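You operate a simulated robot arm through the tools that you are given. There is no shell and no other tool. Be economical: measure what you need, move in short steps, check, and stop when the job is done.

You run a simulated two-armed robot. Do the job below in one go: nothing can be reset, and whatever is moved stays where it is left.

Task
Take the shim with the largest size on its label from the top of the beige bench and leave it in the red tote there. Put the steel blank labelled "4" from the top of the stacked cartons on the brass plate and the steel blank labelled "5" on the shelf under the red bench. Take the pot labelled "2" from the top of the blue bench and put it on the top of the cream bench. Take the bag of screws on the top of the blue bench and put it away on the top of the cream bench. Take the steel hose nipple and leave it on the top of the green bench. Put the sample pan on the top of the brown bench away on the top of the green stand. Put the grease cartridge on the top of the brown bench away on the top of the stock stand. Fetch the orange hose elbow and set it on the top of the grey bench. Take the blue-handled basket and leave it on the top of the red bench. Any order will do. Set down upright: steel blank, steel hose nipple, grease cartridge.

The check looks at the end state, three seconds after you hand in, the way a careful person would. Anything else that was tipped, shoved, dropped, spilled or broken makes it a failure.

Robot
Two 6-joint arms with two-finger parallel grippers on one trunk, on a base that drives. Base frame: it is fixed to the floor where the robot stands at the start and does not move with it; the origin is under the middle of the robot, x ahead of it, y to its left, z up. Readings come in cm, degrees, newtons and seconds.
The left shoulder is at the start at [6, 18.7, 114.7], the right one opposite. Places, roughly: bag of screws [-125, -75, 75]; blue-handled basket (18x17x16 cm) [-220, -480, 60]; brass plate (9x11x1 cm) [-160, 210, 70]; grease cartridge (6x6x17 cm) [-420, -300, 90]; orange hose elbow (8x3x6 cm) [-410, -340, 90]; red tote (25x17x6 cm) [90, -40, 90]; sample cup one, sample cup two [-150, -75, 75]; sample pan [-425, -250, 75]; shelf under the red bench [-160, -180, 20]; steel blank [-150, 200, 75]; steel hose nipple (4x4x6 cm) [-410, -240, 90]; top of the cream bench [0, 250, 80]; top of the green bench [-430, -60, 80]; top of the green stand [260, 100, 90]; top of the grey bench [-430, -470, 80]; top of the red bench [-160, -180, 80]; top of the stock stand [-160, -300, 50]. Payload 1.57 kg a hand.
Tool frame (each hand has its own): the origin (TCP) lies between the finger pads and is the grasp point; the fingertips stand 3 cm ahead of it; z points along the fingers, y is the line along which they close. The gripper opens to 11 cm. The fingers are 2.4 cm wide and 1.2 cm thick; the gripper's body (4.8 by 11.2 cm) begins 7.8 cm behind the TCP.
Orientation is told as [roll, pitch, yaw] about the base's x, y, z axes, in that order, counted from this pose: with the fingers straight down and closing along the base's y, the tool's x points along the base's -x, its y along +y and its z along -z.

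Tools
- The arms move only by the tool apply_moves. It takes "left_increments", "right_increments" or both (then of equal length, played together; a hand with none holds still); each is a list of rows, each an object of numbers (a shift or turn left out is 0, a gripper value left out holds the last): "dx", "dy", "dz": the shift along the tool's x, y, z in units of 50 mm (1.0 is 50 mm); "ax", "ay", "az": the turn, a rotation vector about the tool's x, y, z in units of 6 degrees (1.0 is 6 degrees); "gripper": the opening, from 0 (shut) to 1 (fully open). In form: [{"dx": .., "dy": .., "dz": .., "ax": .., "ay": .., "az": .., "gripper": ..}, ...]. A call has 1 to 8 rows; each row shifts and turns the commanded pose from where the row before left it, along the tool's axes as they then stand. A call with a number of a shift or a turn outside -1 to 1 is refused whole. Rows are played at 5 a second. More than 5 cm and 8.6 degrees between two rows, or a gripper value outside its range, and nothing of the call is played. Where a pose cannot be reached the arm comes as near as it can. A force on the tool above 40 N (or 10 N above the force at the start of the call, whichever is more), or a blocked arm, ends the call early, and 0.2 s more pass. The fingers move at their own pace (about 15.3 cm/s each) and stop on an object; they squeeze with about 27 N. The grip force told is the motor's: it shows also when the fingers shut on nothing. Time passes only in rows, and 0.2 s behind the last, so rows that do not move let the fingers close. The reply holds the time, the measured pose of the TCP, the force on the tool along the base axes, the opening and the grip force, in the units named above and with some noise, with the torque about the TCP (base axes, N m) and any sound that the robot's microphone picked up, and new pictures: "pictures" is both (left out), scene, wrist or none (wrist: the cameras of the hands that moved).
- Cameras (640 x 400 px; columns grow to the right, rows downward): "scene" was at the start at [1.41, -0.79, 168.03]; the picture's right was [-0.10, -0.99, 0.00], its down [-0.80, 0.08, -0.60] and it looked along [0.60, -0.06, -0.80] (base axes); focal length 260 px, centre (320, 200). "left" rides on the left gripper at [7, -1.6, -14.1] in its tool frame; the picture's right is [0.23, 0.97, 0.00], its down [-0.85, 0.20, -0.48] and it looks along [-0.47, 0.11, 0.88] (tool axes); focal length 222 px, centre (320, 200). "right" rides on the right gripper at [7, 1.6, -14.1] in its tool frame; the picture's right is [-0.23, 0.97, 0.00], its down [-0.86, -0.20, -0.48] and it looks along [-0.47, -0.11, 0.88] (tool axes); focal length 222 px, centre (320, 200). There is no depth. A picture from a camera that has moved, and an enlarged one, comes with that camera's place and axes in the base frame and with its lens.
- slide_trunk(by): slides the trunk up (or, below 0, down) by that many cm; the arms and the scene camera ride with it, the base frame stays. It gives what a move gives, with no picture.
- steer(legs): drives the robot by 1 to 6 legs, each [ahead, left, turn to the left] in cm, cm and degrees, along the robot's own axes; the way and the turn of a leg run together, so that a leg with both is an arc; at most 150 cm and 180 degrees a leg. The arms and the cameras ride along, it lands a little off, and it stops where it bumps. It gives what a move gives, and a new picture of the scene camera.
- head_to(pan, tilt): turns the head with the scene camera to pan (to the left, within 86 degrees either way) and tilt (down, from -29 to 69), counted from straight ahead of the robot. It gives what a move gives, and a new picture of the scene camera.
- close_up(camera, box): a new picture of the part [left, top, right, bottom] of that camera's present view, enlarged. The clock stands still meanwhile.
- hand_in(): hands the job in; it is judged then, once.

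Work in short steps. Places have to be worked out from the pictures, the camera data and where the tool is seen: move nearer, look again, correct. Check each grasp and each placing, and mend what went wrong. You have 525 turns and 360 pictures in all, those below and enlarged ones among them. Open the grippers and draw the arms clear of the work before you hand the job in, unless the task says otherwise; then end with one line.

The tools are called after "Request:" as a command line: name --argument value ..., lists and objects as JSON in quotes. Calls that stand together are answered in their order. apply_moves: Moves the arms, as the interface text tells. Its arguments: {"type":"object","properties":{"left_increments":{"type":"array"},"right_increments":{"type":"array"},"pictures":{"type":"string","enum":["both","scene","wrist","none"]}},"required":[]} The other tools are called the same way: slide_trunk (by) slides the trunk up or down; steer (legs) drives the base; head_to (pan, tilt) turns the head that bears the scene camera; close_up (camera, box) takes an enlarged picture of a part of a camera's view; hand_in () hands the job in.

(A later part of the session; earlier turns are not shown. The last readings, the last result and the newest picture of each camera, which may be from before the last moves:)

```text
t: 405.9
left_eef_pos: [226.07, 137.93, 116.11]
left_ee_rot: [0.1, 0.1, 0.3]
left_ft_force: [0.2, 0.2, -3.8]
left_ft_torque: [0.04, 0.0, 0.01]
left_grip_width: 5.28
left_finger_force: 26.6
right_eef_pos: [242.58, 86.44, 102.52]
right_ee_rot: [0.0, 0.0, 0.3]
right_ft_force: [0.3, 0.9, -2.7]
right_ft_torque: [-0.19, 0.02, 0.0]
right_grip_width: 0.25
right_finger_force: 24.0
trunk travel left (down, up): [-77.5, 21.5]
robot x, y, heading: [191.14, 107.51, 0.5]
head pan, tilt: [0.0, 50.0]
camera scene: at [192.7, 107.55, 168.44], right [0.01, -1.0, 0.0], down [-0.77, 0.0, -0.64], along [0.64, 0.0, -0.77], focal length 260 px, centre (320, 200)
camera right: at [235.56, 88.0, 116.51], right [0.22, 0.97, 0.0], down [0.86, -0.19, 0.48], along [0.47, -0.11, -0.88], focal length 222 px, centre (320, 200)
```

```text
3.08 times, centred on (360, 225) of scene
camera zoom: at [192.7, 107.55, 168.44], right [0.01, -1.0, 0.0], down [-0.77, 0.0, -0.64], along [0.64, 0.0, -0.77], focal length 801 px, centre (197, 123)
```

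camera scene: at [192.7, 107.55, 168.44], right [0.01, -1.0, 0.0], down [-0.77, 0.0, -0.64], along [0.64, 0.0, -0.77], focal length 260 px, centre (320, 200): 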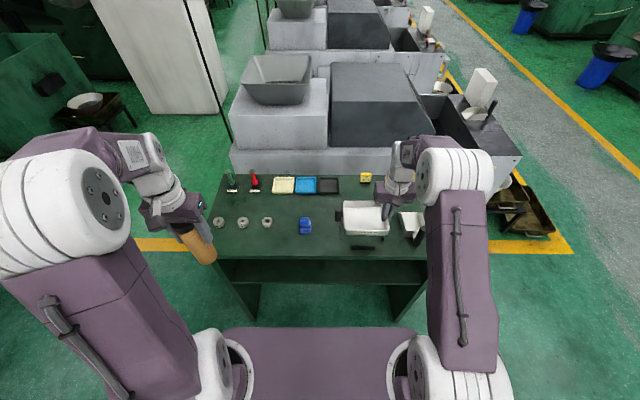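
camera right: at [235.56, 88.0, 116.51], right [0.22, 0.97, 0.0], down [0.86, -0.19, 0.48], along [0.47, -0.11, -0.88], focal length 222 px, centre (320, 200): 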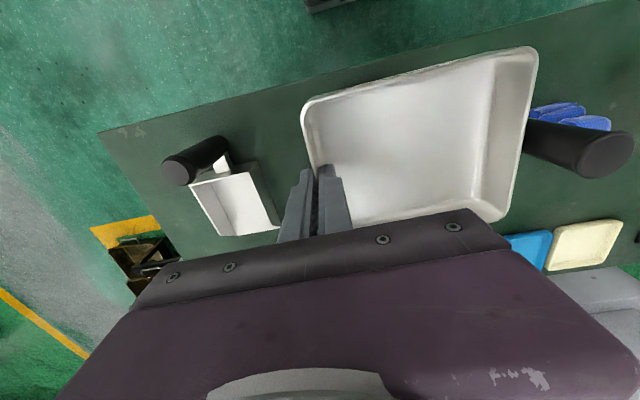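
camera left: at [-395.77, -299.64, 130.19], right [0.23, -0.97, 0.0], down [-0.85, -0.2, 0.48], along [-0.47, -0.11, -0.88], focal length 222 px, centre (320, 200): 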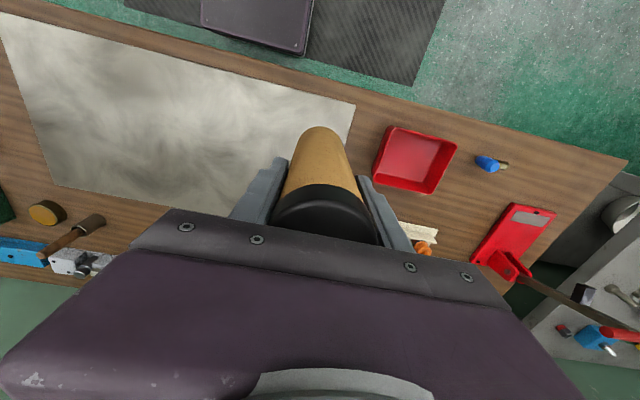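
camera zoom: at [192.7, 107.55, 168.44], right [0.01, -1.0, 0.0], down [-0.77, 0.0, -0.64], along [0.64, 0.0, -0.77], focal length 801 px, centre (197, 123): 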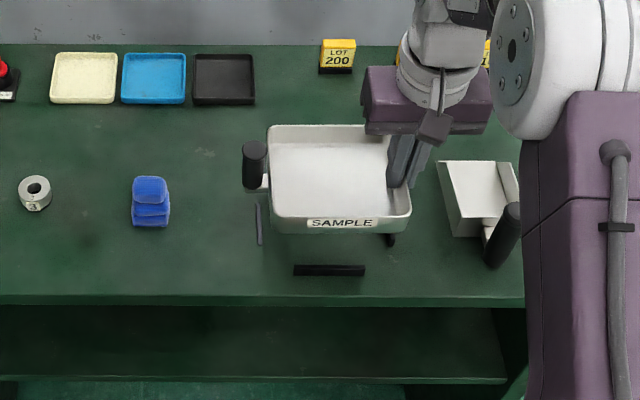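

I examine the strips more closely for height before lowering.

Request:
close_up --camera "scene" --box '[325, 195, 405, 255]'

Request:
apply_moves --right_increments '[{"dz": -0.8}, {"dy": -0.9}, {"dy": -0.9}, {"dy": -0.9}, {"dx": 0.9}, {"dx": 0.9}, {}]' --pictures "both"

Request:
close_up --camera "scene" --box '[320, 190, 420, 265]'

```text
6.67 times, centred on (365, 225) of scene
camera zoom: at [192.7, 107.55, 168.44], right [0.01, -1.0, 0.0], down [-0.77, 0.0, -0.64], along [0.64, 0.0, -0.77], focal length 1736 px, centre (20, 33)
```

zoom: 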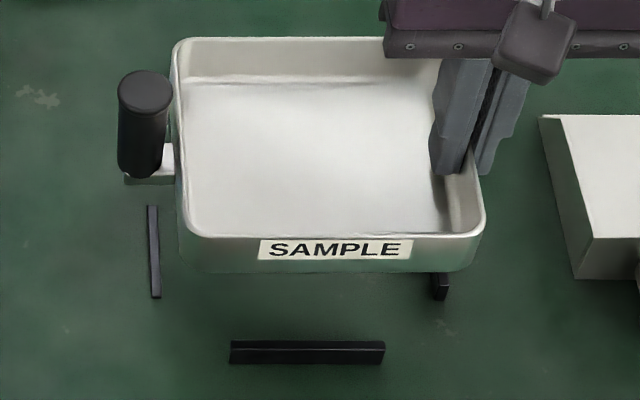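

```text
t: 407.5
left_eef_pos: [226.11, 138.06, 115.96]
left_ee_rot: [0.1, 0.1, 0.3]
left_ft_force: [0.0, -0.6, -4.6]
left_ft_torque: [-0.03, 0.01, -0.01]
left_grip_width: 5.26
left_finger_force: 26.9
right_eef_pos: [233.74, 72.74, 106.66]
right_ee_rot: [-0.1, 0.1, 0.2]
right_ft_force: [0.0, -0.4, -2.3]
right_ft_torque: [-0.19, 0.03, -0.02]
right_grip_width: 0.27
right_finger_force: 24.1
trunk travel left (down, up): [-77.5, 21.5]
robot x, y, heading: [191.13, 107.32, 0.3]
head pan, tilt: [0.0, 50.0]
camera scene: at [192.88, 107.41, 168.44], right [0.01, -1.0, 0.0], down [-0.77, 0.0, -0.64], along [0.64, 0.0, -0.77], focal length 260 px, centre (320, 200)
camera right: at [226.67, 74.36, 120.78], right [0.22, 0.98, 0.0], down [0.86, -0.19, 0.48], along [0.47, -0.11, -0.88], focal length 222 px, centre (320, 200)
```

scene: 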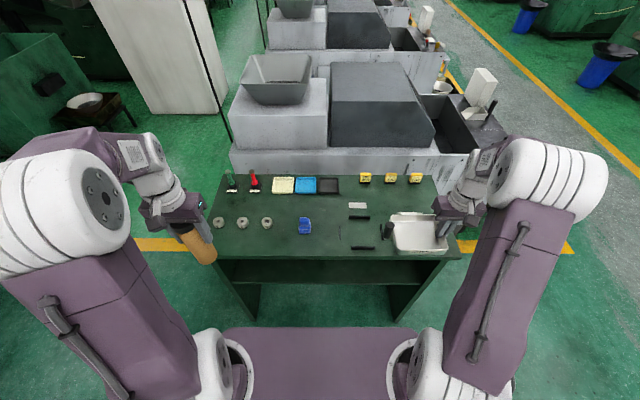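
right: 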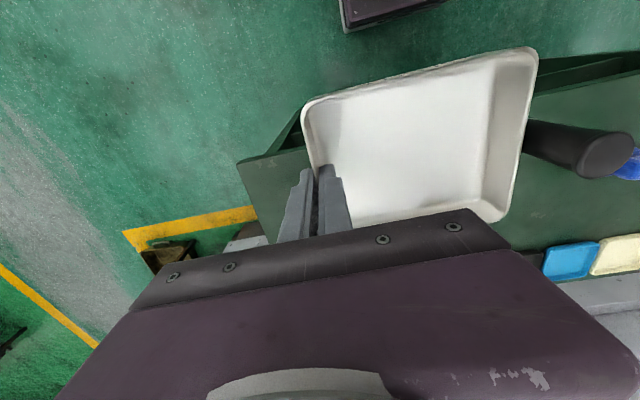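

```text
5.33 times, centred on (370, 228) of scene
camera zoom: at [192.88, 107.41, 168.44], right [0.01, -1.0, 0.0], down [-0.77, 0.0, -0.64], along [0.64, 0.0, -0.77], focal length 1389 px, centre (53, 53)
```

zoom: 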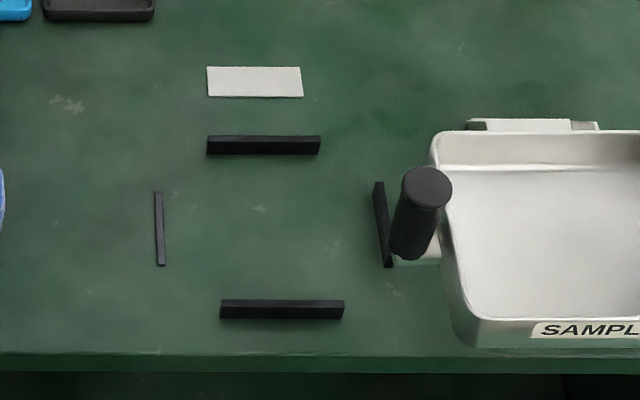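

The strips are 1.4 cm ridges and the pan's handle foot would clash with them. A flat free area lies behind the scoop: x 249.5–264.5, y 61–89. I raise the pan and drive 14 cm ahead, 14 cm right.

Request:
apply_moves --right_increments '[{"dz": -0.8}, {"dx": 0.4}]' --pictures "none"

Request:
steer --legs '[[0, -14, 0], [13, 0, 0]]'

Request:
head_to --pan -15 --tilt 50

Request:
close_up --camera "scene" --box '[240, 150, 480, 310]'

```text
t: 408.1
left_eef_pos: [226.02, 138.05, 116.05]
left_ee_rot: [0.0, 0.0, 0.3]
left_ft_force: [0.2, 0.8, -4.1]
left_ft_torque: [-0.01, 0.0, 0.02]
left_grip_width: 5.29
left_finger_force: 27.1
right_eef_pos: [231.63, 72.95, 110.74]
right_ee_rot: [0.0, 0.1, 0.3]
right_ft_force: [0.0, 0.3, -2.2]
right_ft_torque: [-0.16, 0.0, 0.02]
right_grip_width: 0.27
right_finger_force: 24.0
trunk travel left (down, up): [-77.5, 21.5]
robot x, y, heading: [190.8, 107.45, 0.4]
head pan, tilt: [0.0, 50.0]
```

```text
t: 410.3
left_eef_pos: [239.07, 123.75, 116.1]
left_ee_rot: [0.2, 0.1, 0.2]
left_ft_force: [0.3, 0.4, -3.4]
left_ft_torque: [0.0, -0.04, -0.01]
left_grip_width: 5.26
left_finger_force: 26.5
right_eef_pos: [244.57, 58.85, 110.83]
right_ee_rot: [-0.1, 0.0, 0.2]
right_ft_force: [0.1, -0.2, -1.2]
right_ft_torque: [-0.18, 0.02, -0.03]
right_grip_width: 0.28
right_finger_force: 24.3
trunk travel left (down, up): [-77.5, 21.5]
robot x, y, heading: [204.02, 93.51, 0.3]
head pan, tilt: [0.0, 50.0]
camera scene: at [205.49, 93.4, 168.45], right [0.0, -1.0, 0.0], down [-0.77, 0.0, -0.64], along [0.64, 0.0, -0.77], focal length 260 px, centre (320, 200)
```

scene: 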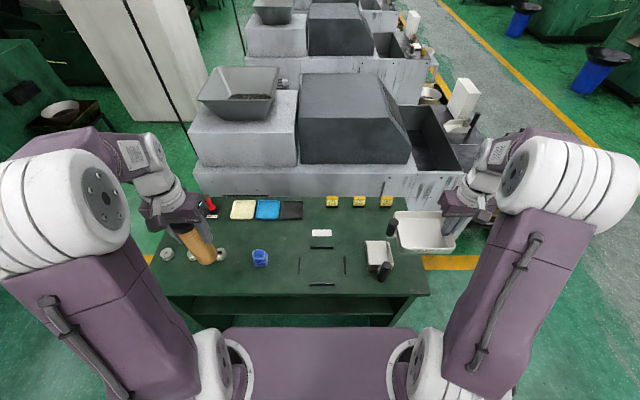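

```text
t: 411.1
left_eef_pos: [239.26, 123.88, 115.96]
left_ee_rot: [0.1, 0.2, 0.0]
left_ft_force: [-0.4, -0.2, -3.6]
left_ft_torque: [-0.01, 0.0, -0.03]
left_grip_width: 5.28
left_finger_force: 26.9
right_eef_pos: [244.86, 58.84, 110.65]
right_ee_rot: [-0.1, 0.0, 0.2]
right_ft_force: [0.3, -0.4, -2.5]
right_ft_torque: [-0.17, 0.01, -0.02]
right_grip_width: 0.27
right_finger_force: 24.4
trunk travel left (down, up): [-77.5, 21.5]
robot x, y, heading: [203.91, 93.31, 0.1]
head pan, tilt: [-15.0, 50.0]
camera scene: at [205.63, 91.54, 168.44], right [-0.26, -0.97, 0.0], down [-0.74, 0.2, -0.64], along [0.62, -0.17, -0.77], focal length 260 px, centre (320, 200)
```

scene: 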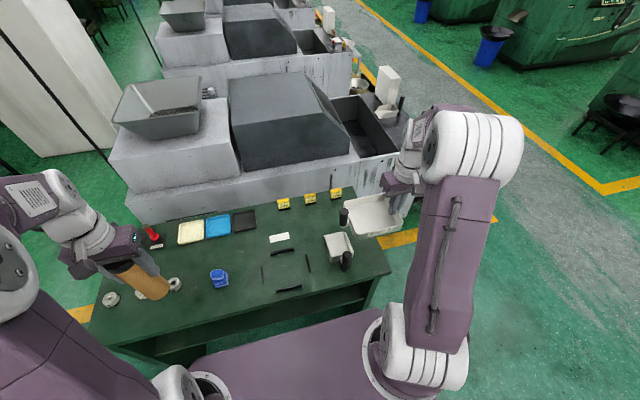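

```text
2.50 times, centred on (360, 230) of scene
camera zoom: at [205.63, 91.54, 168.44], right [-0.26, -0.97, 0.0], down [-0.74, 0.2, -0.64], along [0.62, -0.17, -0.77], focal length 651 px, centre (220, 125)
```

zoom: 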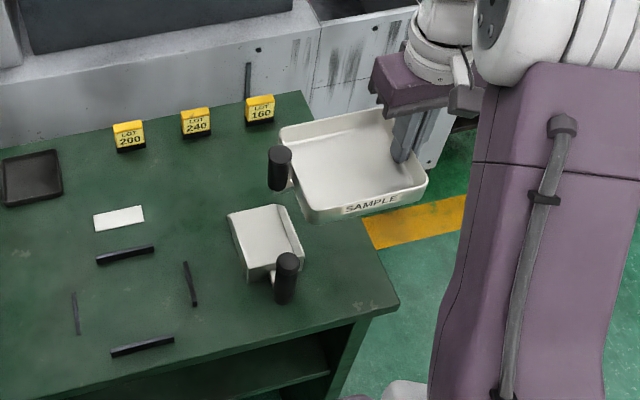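

The free flat area is confirmed: scoop back edge x≈250.5, LOT blocks front x≈265.5, right edge y≈59. I bring the pan over centre (258, 72.5), i.e. TCP (258, 65.4).

Request:
apply_moves --right_increments '[{"dx": -0.66, "dy": 0.33}, {"dx": -0.66, "dy": 0.33}, {"dx": -0.66, "dy": 0.33}, {"dx": -0.65, "dy": 0.32}, {"dz": 0.7}, {"dz": 0.7}, {}]' --pictures "both"

Request:
close_up --camera "scene" --box '[240, 150, 440, 290]'

```text
t: 412.6
left_eef_pos: [239.37, 124.01, 116.02]
left_ee_rot: [0.1, 0.1, 0.1]
left_ft_force: [0.7, 0.7, -5.5]
left_ft_torque: [0.03, -0.01, 0.0]
left_grip_width: 5.29
left_finger_force: 27.0
right_eef_pos: [257.99, 65.65, 103.59]
right_ee_rot: [-0.1, 0.1, 0.0]
right_ft_force: [1.0, -0.1, -2.3]
right_ft_torque: [-0.19, 0.01, 0.01]
right_grip_width: 0.26
right_finger_force: 23.7
trunk travel left (down, up): [-77.5, 21.5]
robot x, y, heading: [204.16, 93.53, 0.0]
head pan, tilt: [-15.0, 50.0]
camera scene: at [205.55, 91.56, 168.45], right [-0.26, -0.97, 0.0], down [-0.74, 0.2, -0.64], along [0.62, -0.17, -0.77], focal length 260 px, centre (320, 200)
camera right: at [250.77, 67.2, 117.7], right [0.23, 0.97, 0.0], down [0.86, -0.2, 0.48], along [0.46, -0.11, -0.88], focal length 222 px, centre (320, 200)
```

scene: 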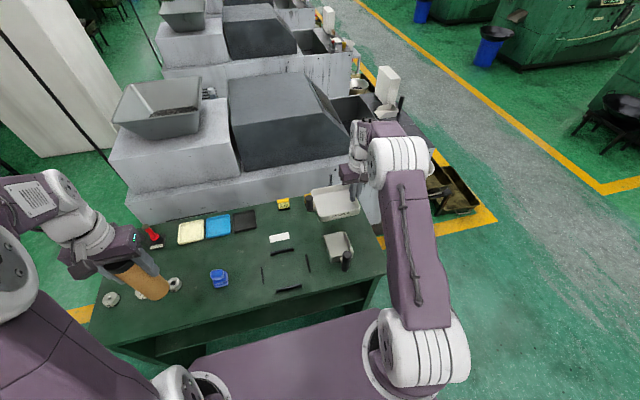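
right: 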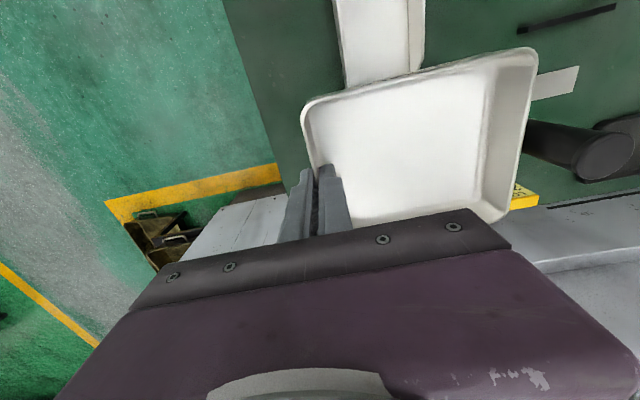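

```text
2.86 times, centred on (340, 220) of scene
camera zoom: at [205.55, 91.56, 168.45], right [-0.26, -0.97, 0.0], down [-0.74, 0.2, -0.64], along [0.62, -0.17, -0.77], focal length 744 px, centre (263, 143)
```

zoom: 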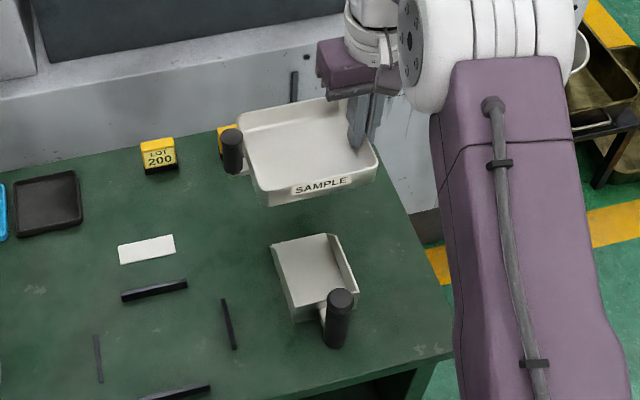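

Position is good; I shift 0.3 cm back and lower to z 97, then check clearances.

Request:
apply_moves --right_increments '[{"dx": 0.06, "dz": 0.5}, {"dz": 0.5}, {"dz": 0.3}, {}]' --pictures "none"

Request:
close_up --camera "scene" --box '[260, 160, 400, 270]'

```text
t: 413.6
left_eef_pos: [239.12, 123.93, 116.06]
left_ee_rot: [0.1, 0.1, -0.1]
left_ft_force: [0.4, -0.3, -4.6]
left_ft_torque: [0.03, -0.02, 0.0]
left_grip_width: 5.29
left_finger_force: 26.4
right_eef_pos: [257.42, 65.47, 97.34]
right_ee_rot: [-0.1, 0.0, 0.1]
right_ft_force: [-0.4, -0.3, -2.4]
right_ft_torque: [-0.21, 0.04, 0.0]
right_grip_width: 0.28
right_finger_force: 23.9
trunk travel left (down, up): [-77.5, 21.5]
robot x, y, heading: [203.81, 93.34, 0.1]
head pan, tilt: [-15.0, 50.0]
```

```text
3.64 times, centred on (330, 215) of scene
camera zoom: at [205.48, 91.51, 168.45], right [-0.26, -0.97, 0.0], down [-0.74, 0.2, -0.64], along [0.62, -0.17, -0.77], focal length 947 px, centre (284, 146)
```

zoom: 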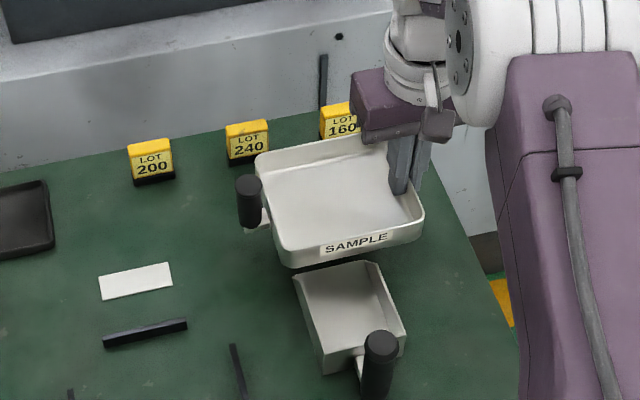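

Gaps: 1.3 cm to the scoop, 2.4 cm to the LOT blocks. I shift 0.4 cm forward and feel down.

Request:
apply_moves --right_increments '[{"dx": -0.09}, {"dz": 0.2}, {"dz": 0.1}, {"dz": 0.07}, {}]' --pictures "none"

```text
t: 414.9
left_eef_pos: [239.26, 123.84, 115.96]
left_ee_rot: [0.2, 0.1, 0.0]
left_ft_force: [-1.2, 0.0, -3.9]
left_ft_torque: [-0.03, 0.01, -0.03]
left_grip_width: 5.28
left_finger_force: 26.9
right_eef_pos: [257.96, 65.41, 95.46]
right_ee_rot: [-0.1, 0.0, 0.2]
right_ft_force: [-0.4, 0.3, -2.1]
right_ft_torque: [-0.22, -0.03, -0.01]
right_grip_width: 0.26
right_finger_force: 23.8
trunk travel left (down, up): [-77.5, 21.5]
robot x, y, heading: [203.82, 93.73, 0.1]
head pan, tilt: [-15.0, 50.0]
```

Request:
apply_moves --right_increments '[{"dz": 0.06}, {"dz": 0.05}, {"dz": 0.05}, {"dz": 0.04}, {}]' --pictures "none"

```text
t: 416.1
left_eef_pos: [239.28, 123.89, 115.93]
left_ee_rot: [0.1, 0.1, 0.1]
left_ft_force: [0.5, 0.1, -3.4]
left_ft_torque: [-0.03, 0.0, 0.01]
left_grip_width: 5.26
left_finger_force: 27.0
right_eef_pos: [258.06, 65.37, 94.3]
right_ee_rot: [-0.2, 0.1, 0.0]
right_ft_force: [2.3, 1.0, 0.5]
right_ft_torque: [0.07, 0.09, -0.18]
right_grip_width: 0.26
right_finger_force: 24.2
trunk travel left (down, up): [-77.5, 21.5]
robot x, y, heading: [203.9, 93.65, 0.2]
head pan, tilt: [-15.0, 50.0]
```

Contact is starting (torque vanished). A little more until the near side sits too.

Request:
apply_moves --right_increments '[{"dz": 0.04}, {"dz": 0.04}, {}]' --pictures "wrist"

Request:
close_up --camera "scene" --box '[260, 160, 400, 270]'

```text
t: 416.9
left_eef_pos: [239.24, 123.81, 116.05]
left_ee_rot: [0.1, 0.1, 0.0]
left_ft_force: [-0.5, 0.5, -3.5]
left_ft_torque: [0.02, 0.0, 0.0]
left_grip_width: 5.28
left_finger_force: 27.0
right_eef_pos: [258.07, 65.45, 94.03]
right_ee_rot: [-0.1, 0.0, 0.1]
right_ft_force: [3.0, -0.4, 2.8]
right_ft_torque: [0.12, 0.14, -0.19]
right_grip_width: 0.29
right_finger_force: 23.6
trunk travel left (down, up): [-77.5, 21.5]
robot x, y, heading: [203.94, 93.23, 0.1]
head pan, tilt: [-15.0, 50.0]
camera right: at [250.96, 67.1, 108.16], right [0.23, 0.97, 0.0], down [0.86, -0.2, 0.48], along [0.47, -0.11, -0.88], focal length 222 px, centre (320, 200)
```

right: 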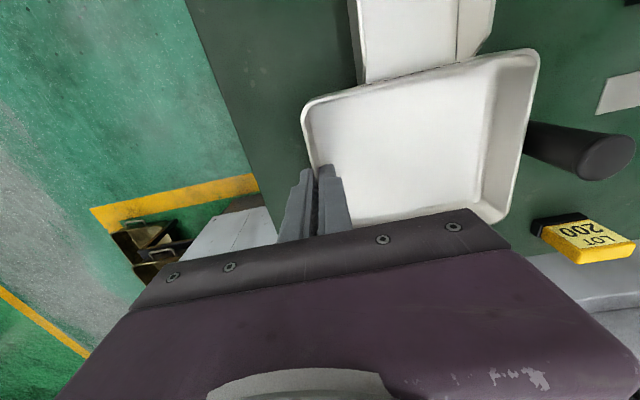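

```text
3.64 times, centred on (330, 215) of scene
camera zoom: at [205.51, 91.53, 168.45], right [-0.26, -0.97, 0.0], down [-0.74, 0.2, -0.64], along [0.62, -0.17, -0.77], focal length 947 px, centre (284, 146)
```

zoom: 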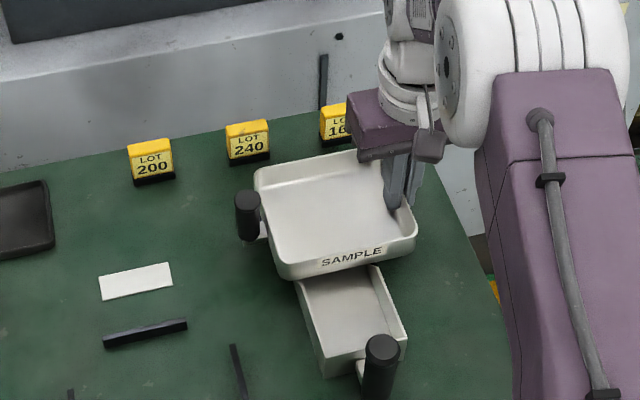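

A 3 N sideways force and the wrist view suggest the pan's front touches the scoop. I lift, shift 1.2 cm forward, and look.

Request:
apply_moves --right_increments '[{"dz": -0.15}, {"dz": -0.3}, {"dx": -0.24}, {}]' --pictures "wrist"

Request:
close_up --camera "scene" --box '[260, 160, 400, 270]'

```text
t: 417.9
left_eef_pos: [239.16, 123.81, 115.96]
left_ee_rot: [0.1, 0.2, 0.0]
left_ft_force: [-0.1, -0.1, -4.3]
left_ft_torque: [0.01, -0.03, 0.03]
left_grip_width: 5.25
left_finger_force: 26.7
right_eef_pos: [259.17, 65.51, 96.08]
right_ee_rot: [-0.1, 0.1, 0.0]
right_ft_force: [-0.1, -0.3, -1.1]
right_ft_torque: [-0.23, 0.0, -0.04]
right_grip_width: 0.26
right_finger_force: 24.0
trunk travel left (down, up): [-77.5, 21.5]
robot x, y, heading: [204.09, 93.29, -0.1]
head pan, tilt: [-15.0, 50.0]
camera right: at [252.18, 67.16, 110.15], right [0.23, 0.97, 0.0], down [0.86, -0.2, 0.48], along [0.46, -0.11, -0.88], focal length 222 px, centre (320, 200)
```

right: 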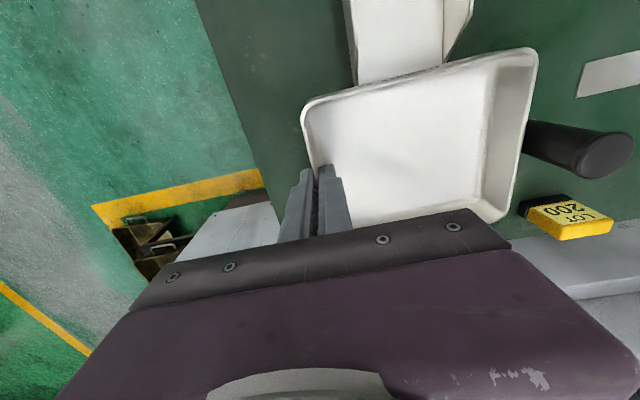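

```text
3.64 times, centred on (330, 215) of scene
camera zoom: at [205.5, 91.51, 168.44], right [-0.26, -0.97, 0.0], down [-0.74, 0.2, -0.64], along [0.62, -0.17, -0.77], focal length 947 px, centre (284, 146)
```

zoom: 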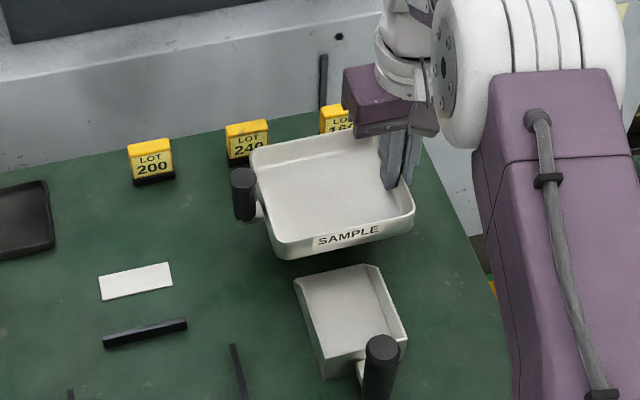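

Now the gaps are about 2 cm in front and 1.7 cm behind. I lower again with feel.

Request:
apply_moves --right_increments '[{"dz": 0.2}, {"dz": 0.1}, {"dz": 0.06}, {"dz": 0.04}, {}]' --pictures "none"

```text
t: 419.1
left_eef_pos: [239.25, 124.0, 116.02]
left_ee_rot: [0.1, 0.0, 0.1]
left_ft_force: [-0.2, -0.5, -4.1]
left_ft_torque: [-0.01, -0.03, -0.02]
left_grip_width: 5.28
left_finger_force: 27.2
right_eef_pos: [259.33, 65.41, 94.2]
right_ee_rot: [-0.1, 0.0, 0.1]
right_ft_force: [-0.5, 0.5, -1.5]
right_ft_torque: [-0.21, -0.02, 0.02]
right_grip_width: 0.23
right_finger_force: 23.9
trunk travel left (down, up): [-77.5, 21.5]
robot x, y, heading: [203.8, 93.37, 0.2]
head pan, tilt: [-15.0, 50.0]
```

Request:
apply_moves --right_increments '[{"dz": 0.06}, {"dz": 0.06}, {"dz": 0.05}, {"dz": 0.05}, {}]' --pictures "none"

```text
t: 420.2
left_eef_pos: [239.28, 123.93, 115.97]
left_ee_rot: [0.1, 0.0, 0.0]
left_ft_force: [-0.3, -0.5, -3.2]
left_ft_torque: [-0.02, 0.02, 0.03]
left_grip_width: 5.25
left_finger_force: 27.1
right_eef_pos: [259.22, 65.28, 93.13]
right_ee_rot: [-0.1, 0.0, 0.1]
right_ft_force: [0.7, -0.2, -1.8]
right_ft_torque: [-0.21, -0.04, 0.01]
right_grip_width: 0.25
right_finger_force: 23.2
trunk travel left (down, up): [-77.5, 21.5]
robot x, y, heading: [204.37, 93.23, -0.4]
head pan, tilt: [-15.0, 50.0]
```

Request:
apply_moves --right_increments '[{"dz": 0.05}, {"dz": 0.05}, {"dz": 0.05}, {"dz": 0.05}, {}]' --pictures "wrist"

Request:
close_up --camera "scene" --box '[260, 160, 400, 270]'

```text
t: 421.4
left_eef_pos: [239.3, 124.03, 115.98]
left_ee_rot: [0.0, 0.0, 0.1]
left_ft_force: [-0.8, 0.9, -3.3]
left_ft_torque: [-0.03, 0.0, 0.0]
left_grip_width: 5.29
left_finger_force: 26.6
right_eef_pos: [259.18, 65.42, 92.24]
right_ee_rot: [-0.1, 0.0, 0.2]
right_ft_force: [3.4, -0.1, 6.4]
right_ft_torque: [0.25, 0.44, -0.18]
right_grip_width: 0.24
right_finger_force: 24.2
trunk travel left (down, up): [-77.5, 21.5]
robot x, y, heading: [203.74, 93.7, 0.1]
head pan, tilt: [-15.0, 50.0]
camera right: at [252.13, 66.96, 106.28], right [0.23, 0.97, 0.0], down [0.85, -0.2, 0.48], along [0.47, -0.11, -0.88], focal length 222 px, centre (320, 200)
```

right: 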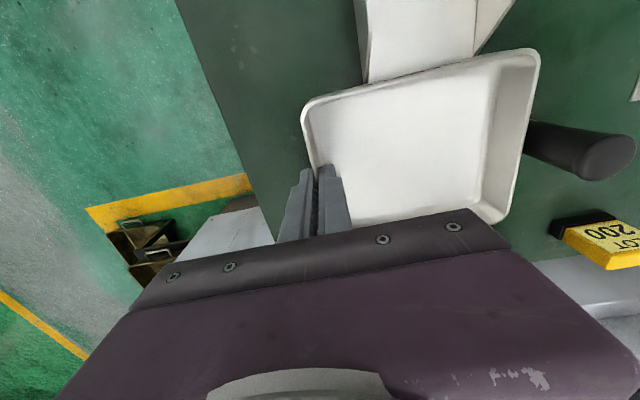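

```text
3.64 times, centred on (330, 215) of scene
camera zoom: at [205.46, 91.57, 168.46], right [-0.26, -0.97, 0.0], down [-0.74, 0.2, -0.64], along [0.62, -0.17, -0.77], focal length 947 px, centre (284, 146)
```

zoom: 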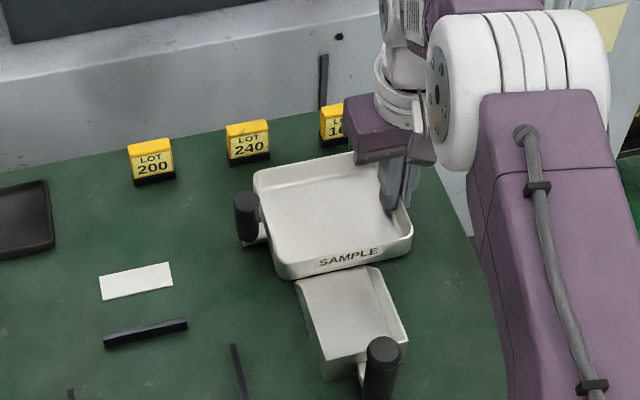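

Contact came at a lower level (stand top z≈88) and again with a sideways force: the pan's front is against the scoop. I lift 3 cm and drive 2 cm ahead to give it more room.

Request:
apply_moves --right_increments '[{"dz": -0.2}, {"dz": -0.4}, {}]' --pictures "none"

Request:
steer --legs '[[2, 0, 0]]'

Request:
close_up --camera "scene" --box '[260, 160, 400, 270]'

Request:
close_up --camera "right" --box '[160, 0, 640, 300]'

```text
t: 422.2
left_eef_pos: [239.2, 123.85, 115.92]
left_ee_rot: [0.1, 0.1, -0.1]
left_ft_force: [0.2, 0.2, -3.8]
left_ft_torque: [0.02, -0.03, 0.02]
left_grip_width: 5.27
left_finger_force: 26.9
right_eef_pos: [259.28, 65.25, 95.08]
right_ee_rot: [-0.1, 0.0, 0.1]
right_ft_force: [0.3, 0.0, -2.8]
right_ft_torque: [-0.21, -0.01, 0.0]
right_grip_width: 0.26
right_finger_force: 23.9
trunk travel left (down, up): [-77.5, 21.5]
robot x, y, heading: [203.71, 93.76, -0.2]
head pan, tilt: [-15.0, 50.0]
```

```text
t: 423.0
left_eef_pos: [240.76, 123.82, 116.23]
left_ee_rot: [0.1, -0.2, 0.0]
left_ft_force: [-1.1, -0.1, -4.1]
left_ft_torque: [0.02, -0.03, 0.01]
left_grip_width: 5.31
left_finger_force: 27.1
right_eef_pos: [260.73, 65.28, 95.38]
right_ee_rot: [0.0, -0.3, 0.1]
right_ft_force: [-0.5, 0.3, -2.4]
right_ft_torque: [-0.17, -0.03, 0.01]
right_grip_width: 0.28
right_finger_force: 24.1
trunk travel left (down, up): [-77.5, 21.5]
robot x, y, heading: [205.76, 93.42, -0.1]
head pan, tilt: [-15.0, 50.0]
camera scene: at [206.74, 91.51, 168.46], right [-0.26, -0.97, 0.0], down [-0.74, 0.2, -0.65], along [0.62, -0.17, -0.76], focal length 260 px, centre (320, 200)
```

scene: 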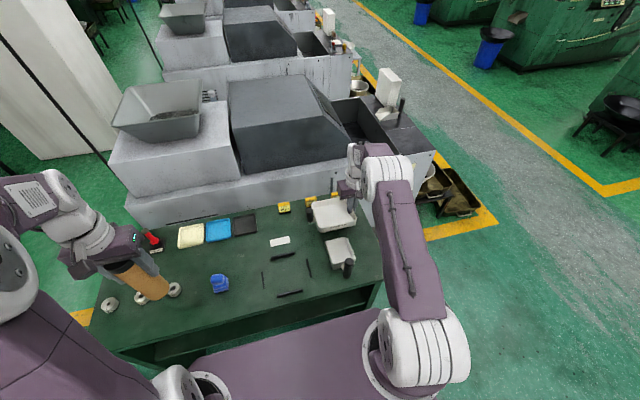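

```text
3.64 times, centred on (330, 215) of scene
camera zoom: at [206.74, 91.51, 168.46], right [-0.26, -0.97, 0.0], down [-0.74, 0.2, -0.65], along [0.62, -0.17, -0.76], focal length 947 px, centre (284, 146)
```

zoom: 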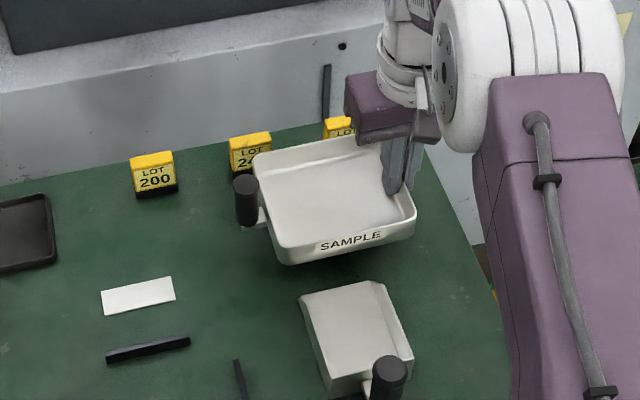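

```text
1.33 times, centred on (400, 150) of right
camera zoom: at [253.6, 66.89, 109.42], right [0.23, 0.97, 0.0], down [0.85, -0.2, 0.48], along [0.47, -0.11, -0.88], focal length 296 px, centre (213, 267)
```

zoom: 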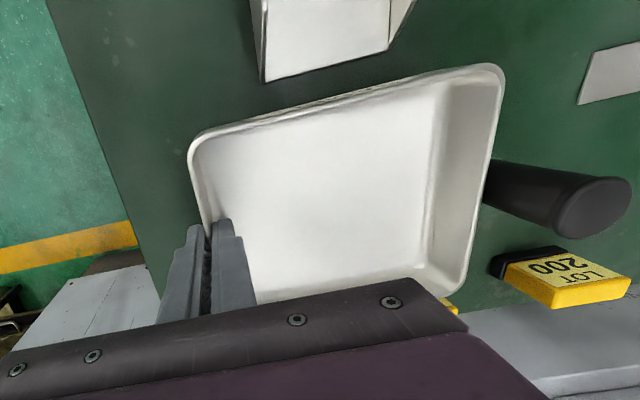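

Now a clear gap. Measured: scoop back x≈253.2, LOT fronts ≈268.5, pan depth ≈13.6; TCP x 260.1 gives ~0.8 cm each side. I adjust and lower.

Request:
apply_moves --right_increments '[{"dx": 0.1}, {}]' --pictures "none"

```text
t: 423.6
left_eef_pos: [240.87, 123.9, 116.03]
left_ee_rot: [0.1, 0.1, 0.0]
left_ft_force: [-0.4, 0.2, -4.0]
left_ft_torque: [-0.02, -0.01, 0.01]
left_grip_width: 5.28
left_finger_force: 27.0
right_eef_pos: [260.5, 65.22, 95.34]
right_ee_rot: [-0.1, 0.0, 0.1]
right_ft_force: [0.0, -0.1, -2.0]
right_ft_torque: [-0.2, -0.03, 0.01]
right_grip_width: 0.27
right_finger_force: 24.2
trunk travel left (down, up): [-77.5, 21.5]
robot x, y, heading: [205.7, 93.31, -0.1]
head pan, tilt: [-15.0, 50.0]
```

Request:
apply_moves --right_increments '[{"dx": 0.06, "dz": 0.15}, {"dz": 0.15}, {"dz": 0.1}, {"dz": 0.08}, {}]' --pictures "wrist"

Request:
close_up --camera "scene" --box '[260, 160, 400, 270]'

```text
t: 424.8
left_eef_pos: [241.15, 124.0, 116.07]
left_ee_rot: [0.1, 0.0, 0.1]
left_ft_force: [-0.6, -0.7, -3.5]
left_ft_torque: [0.01, 0.01, -0.01]
left_grip_width: 5.27
left_finger_force: 27.3
right_eef_pos: [260.37, 65.15, 92.75]
right_ee_rot: [-0.1, 0.0, 0.1]
right_ft_force: [1.4, 0.4, -2.8]
right_ft_torque: [-0.18, 0.02, -0.01]
right_grip_width: 0.27
right_finger_force: 24.4
trunk travel left (down, up): [-77.5, 21.5]
robot x, y, heading: [205.88, 93.5, 0.3]
head pan, tilt: [-15.0, 50.0]
camera right: at [253.21, 66.82, 106.79], right [0.23, 0.97, 0.0], down [0.86, -0.2, 0.48], along [0.47, -0.11, -0.88], focal length 222 px, centre (320, 200)
```

right: 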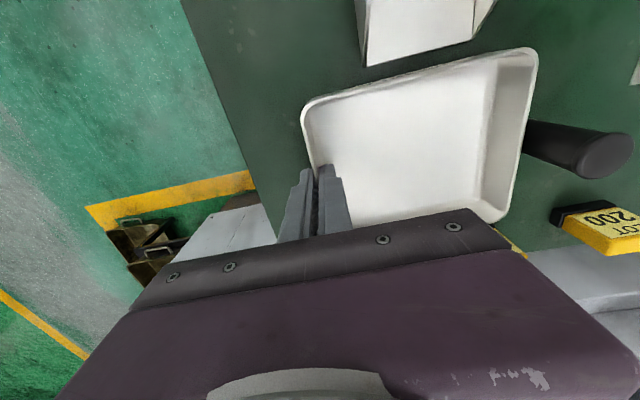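

```text
3.64 times, centred on (330, 215) of scene
camera zoom: at [207.42, 91.52, 168.45], right [-0.26, -0.97, 0.0], down [-0.74, 0.2, -0.64], along [0.62, -0.17, -0.77], focal length 947 px, centre (284, 146)
```

zoom: 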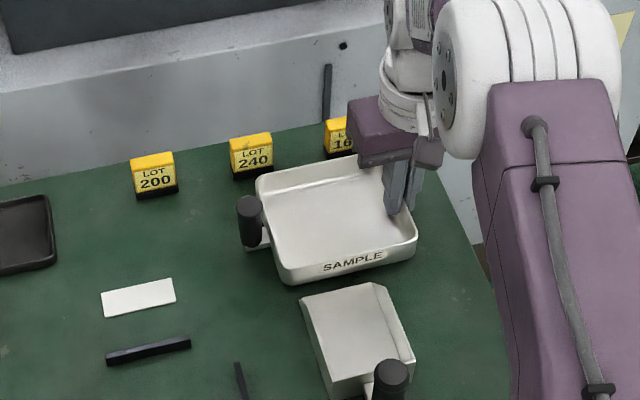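

Clear gaps on both sides now. Last bit down.

Request:
apply_moves --right_increments '[{"dz": 0.05}, {"dz": 0.04}, {"dz": 0.03}, {}]' --pictures "none"

```text
t: 425.8
left_eef_pos: [241.14, 123.96, 116.16]
left_ee_rot: [0.1, 0.1, 0.0]
left_ft_force: [-0.2, 0.2, -4.0]
left_ft_torque: [0.0, 0.02, 0.01]
left_grip_width: 5.28
left_finger_force: 27.0
right_eef_pos: [260.32, 65.03, 91.91]
right_ee_rot: [-0.2, 0.1, 0.1]
right_ft_force: [-1.2, -0.2, -2.4]
right_ft_torque: [-0.15, 0.01, -0.02]
right_grip_width: 0.28
right_finger_force: 24.4
trunk travel left (down, up): [-77.5, 21.5]
robot x, y, heading: [206.22, 93.28, 0.2]
head pan, tilt: [-15.0, 50.0]
```

Request:
apply_moves --right_increments '[{"dz": 0.05}, {"dz": 0.05}, {"dz": 0.05}, {"dz": 0.05}, {}]' --pictures "none"

```text
t: 427.0
left_eef_pos: [240.9, 123.87, 116.1]
left_ee_rot: [0.1, 0.0, 0.0]
left_ft_force: [0.1, -0.1, -4.0]
left_ft_torque: [-0.03, -0.03, 0.01]
left_grip_width: 5.28
left_finger_force: 27.0
right_eef_pos: [260.11, 65.25, 91.38]
right_ee_rot: [-0.1, -0.2, 0.2]
right_ft_force: [4.2, -7.4, 24.9]
right_ft_torque: [0.14, 0.61, -0.05]
right_grip_width: 0.24
right_finger_force: 24.3
trunk travel left (down, up): [-77.5, 21.5]
robot x, y, heading: [205.91, 93.19, 0.3]
head pan, tilt: [-15.0, 50.0]
```

Firm vertical contact now at 91.4. I relieve and look.

Request:
apply_moves --right_increments '[{"dz": -0.07}, {}]' --pictures "wrist"

Request:
close_up --camera "scene" --box '[260, 160, 400, 270]'

```text
t: 427.6
left_eef_pos: [241.08, 123.86, 116.06]
left_ee_rot: [0.2, 0.1, -0.1]
left_ft_force: [-0.4, 0.2, -3.9]
left_ft_torque: [0.01, 0.02, -0.01]
left_grip_width: 5.3
left_finger_force: 27.2
right_eef_pos: [260.07, 65.34, 91.36]
right_ee_rot: [0.0, 0.2, 0.1]
right_ft_force: [0.7, -1.0, 1.8]
right_ft_torque: [0.02, -0.32, -0.18]
right_grip_width: 0.24
right_finger_force: 23.8
trunk travel left (down, up): [-77.5, 21.5]
robot x, y, heading: [205.8, 93.96, -0.1]
head pan, tilt: [-15.0, 50.0]
camera right: at [253.05, 66.97, 105.54], right [0.23, 0.97, 0.0], down [0.86, -0.2, 0.48], along [0.46, -0.11, -0.88], focal length 222 px, centre (320, 200)
```

right: 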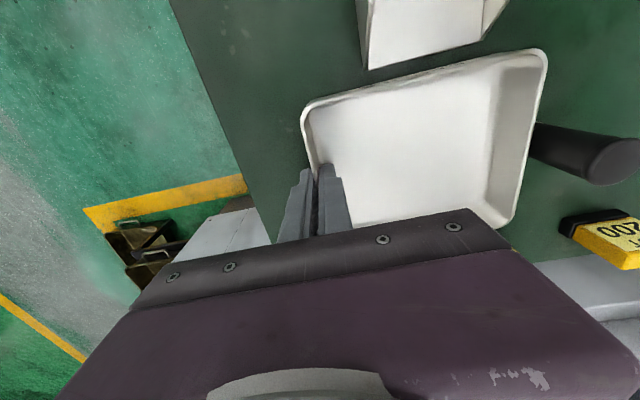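

```text
3.64 times, centred on (330, 215) of scene
camera zoom: at [207.35, 91.52, 168.42], right [-0.26, -0.97, 0.0], down [-0.74, 0.2, -0.64], along [0.62, -0.17, -0.77], focal length 947 px, centre (284, 146)
```

zoom: 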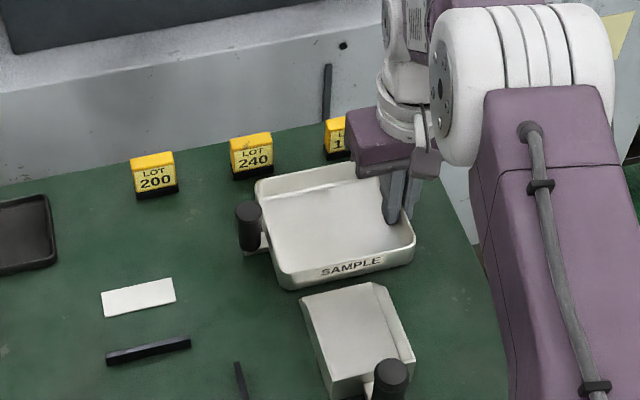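

The pan rests on the stand with gaps on all sides. Open a little and lift out.

Request:
apply_moves --right_increments '[{"gripper": 0.25}, {}, {"dz": -0.3}, {"dz": -0.7}, {"dz": -0.9}, {"dz": -0.9}, {"dx": 0.8}, {"dx": 0.8}]' --pictures "wrist"

Request:
close_up --camera "scene" --box '[240, 160, 400, 280]'

```text
t: 429.4
left_eef_pos: [240.95, 123.89, 116.03]
left_ee_rot: [0.0, 0.0, 0.0]
left_ft_force: [-0.2, 0.1, -4.6]
left_ft_torque: [0.01, 0.02, -0.01]
left_grip_width: 5.29
left_finger_force: 26.3
right_eef_pos: [252.13, 65.28, 105.47]
right_ee_rot: [-0.1, -0.1, 0.1]
right_ft_force: [-0.3, -0.1, -0.1]
right_ft_torque: [0.02, 0.01, 0.02]
right_grip_width: 2.75
right_finger_force: 0.0
trunk travel left (down, up): [-77.5, 21.5]
robot x, y, heading: [205.82, 93.47, -0.0]
head pan, tilt: [-15.0, 50.0]
camera right: at [245.05, 66.95, 119.52], right [0.23, 0.97, 0.0], down [0.85, -0.2, 0.48], along [0.47, -0.11, -0.88], focal length 222 px, centre (320, 200)
```

right: 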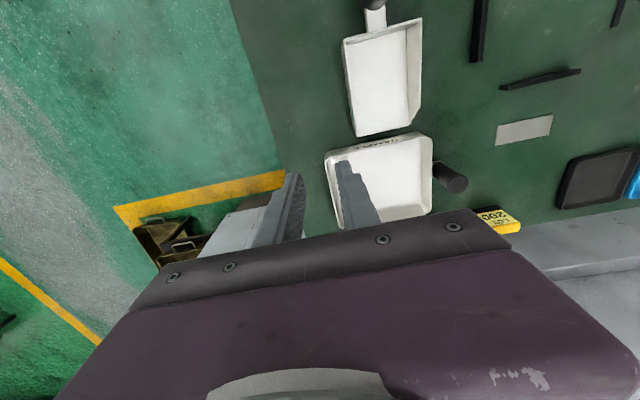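

```text
3.33 times, centred on (320, 220) of scene
camera zoom: at [207.19, 91.51, 168.45], right [-0.26, -0.97, 0.0], down [-0.74, 0.2, -0.64], along [0.62, -0.17, -0.77], focal length 868 px, centre (320, 133)
```

zoom: 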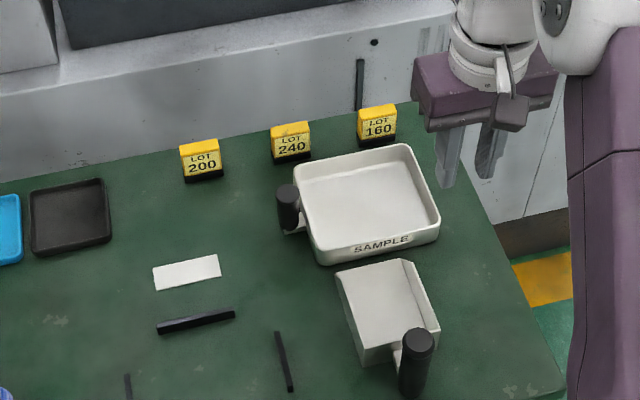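

The pan is well placed. Now the cartridge: retract the right hand and drive back west, then down the aisle toward the stock stand.

Request:
apply_moves --right_increments '[{"dz": -0.8}, {"dx": 0.9, "gripper": 1}, {"dx": 0.9}]' --pictures "none"

Request:
steer --legs '[[-50, 0, 0], [0, 62, 0], [-150, 0, 0], [-62, 0, 0], [0, -12, 0], [0, 0, 180]]'

```text
t: 430.2
left_eef_pos: [241.06, 123.79, 116.1]
left_ee_rot: [0.1, 0.1, 0.0]
left_ft_force: [-0.2, -0.2, -4.5]
left_ft_torque: [-0.02, -0.02, 0.02]
left_grip_width: 5.26
left_finger_force: 27.2
right_eef_pos: [242.93, 65.22, 109.22]
right_ee_rot: [-0.2, 0.0, 0.1]
right_ft_force: [-0.4, -0.2, -0.3]
right_ft_torque: [-0.07, -0.04, 0.0]
right_grip_width: 11.0
right_finger_force: 0.1
trunk travel left (down, up): [-77.5, 21.5]
robot x, y, heading: [205.72, 93.82, 0.1]
head pan, tilt: [-15.0, 50.0]
```

```text
t: 454.4
left_eef_pos: [-89.73, 110.79, 115.93]
left_ee_rot: [0.1, 0.2, 179.6]
left_ft_force: [0.4, 0.1, -4.3]
left_ft_torque: [0.02, 0.02, -0.01]
left_grip_width: 5.25
left_finger_force: 27.1
right_eef_pos: [-91.27, 169.43, 109.03]
right_ee_rot: [0.0, 0.0, 179.7]
right_ft_force: [0.1, -0.1, 1.0]
right_ft_torque: [0.01, -0.01, -0.03]
right_grip_width: 10.96
right_finger_force: 0.1
trunk travel left (down, up): [-77.5, 21.5]
robot x, y, heading: [-54.45, 140.85, 179.8]
head pan, tilt: [-15.0, 50.0]
camera scene: at [-55.68, 143.03, 168.45], right [0.26, 0.96, 0.0], down [0.74, -0.2, -0.64], along [-0.62, 0.17, -0.77], focal length 260 px, centre (320, 200)
```

scene: 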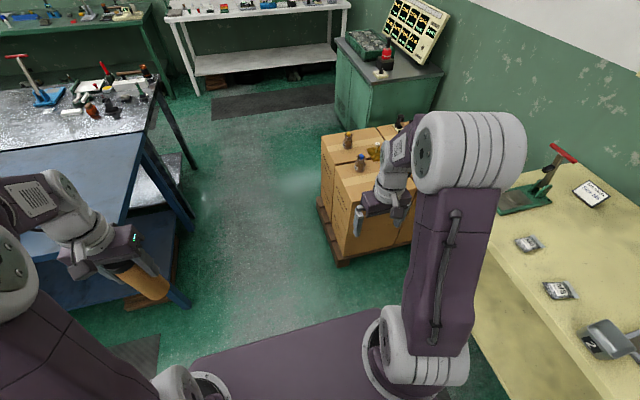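

Good. Slide left (south) along the aisle to y≈−285.

Request:
steer --legs '[[0, 150, 0], [0, 150, 0], [0, 120, 0]]'

Request:
head_to --pan 20 --tilt 35

```text
t: 474.7
left_eef_pos: [-94.4, -311.85, 115.96]
left_ee_rot: [0.1, 0.1, 179.3]
left_ft_force: [0.2, -0.6, -3.6]
left_ft_torque: [-0.01, 0.02, 0.02]
left_grip_width: 5.3
left_finger_force: 27.6
right_eef_pos: [-95.65, -253.32, 109.06]
right_ee_rot: [0.0, 0.1, 179.4]
right_ft_force: [-0.3, 1.0, 0.0]
right_ft_torque: [-0.02, 0.0, 0.01]
right_grip_width: 11.01
right_finger_force: 0.1
trunk travel left (down, up): [-77.5, 21.5]
robot x, y, heading: [-58.84, -282.06, 179.1]
head pan, tilt: [-15.0, 50.0]
camera scene: at [-60.28, -280.03, 168.45], right [0.27, 0.96, 0.0], down [0.74, -0.21, -0.64], along [-0.62, 0.17, -0.77], focal length 260 px, centre (320, 200)
```

scene: 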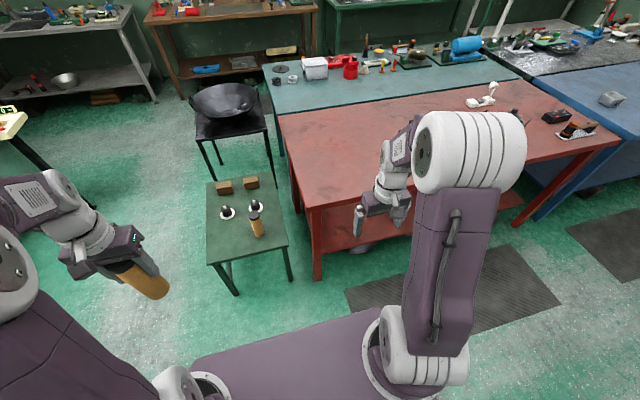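

```text
t: 475.7
left_eef_pos: [-94.5, -311.99, 116.13]
left_ee_rot: [0.1, 0.0, 179.2]
left_ft_force: [0.5, -1.2, -4.8]
left_ft_torque: [-0.03, 0.01, 0.0]
left_grip_width: 5.28
left_finger_force: 27.2
right_eef_pos: [-95.67, -253.25, 109.17]
right_ee_rot: [-0.1, 0.0, 179.3]
right_ft_force: [-0.8, 0.7, -0.1]
right_ft_torque: [-0.04, 0.02, 0.02]
right_grip_width: 10.99
right_finger_force: 0.1
trunk travel left (down, up): [-77.5, 21.5]
robot x, y, heading: [-58.66, -282.07, 179.2]
head pan, tilt: [20.0, 35.0]
camera scene: at [-61.17, -285.05, 170.61], right [-0.33, 0.94, 0.0], down [0.54, 0.19, -0.82], along [-0.77, -0.27, -0.57], focal length 260 px, centre (320, 200)
```

scene: 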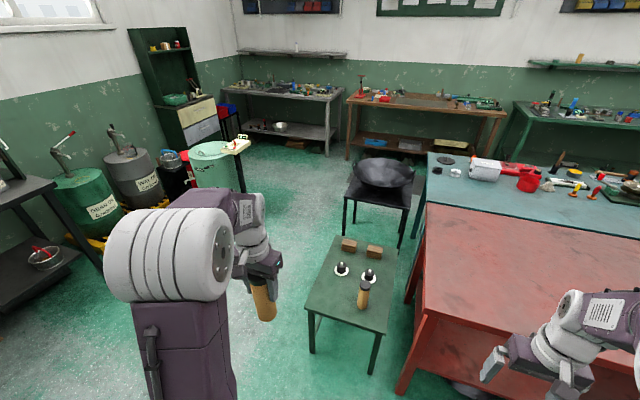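

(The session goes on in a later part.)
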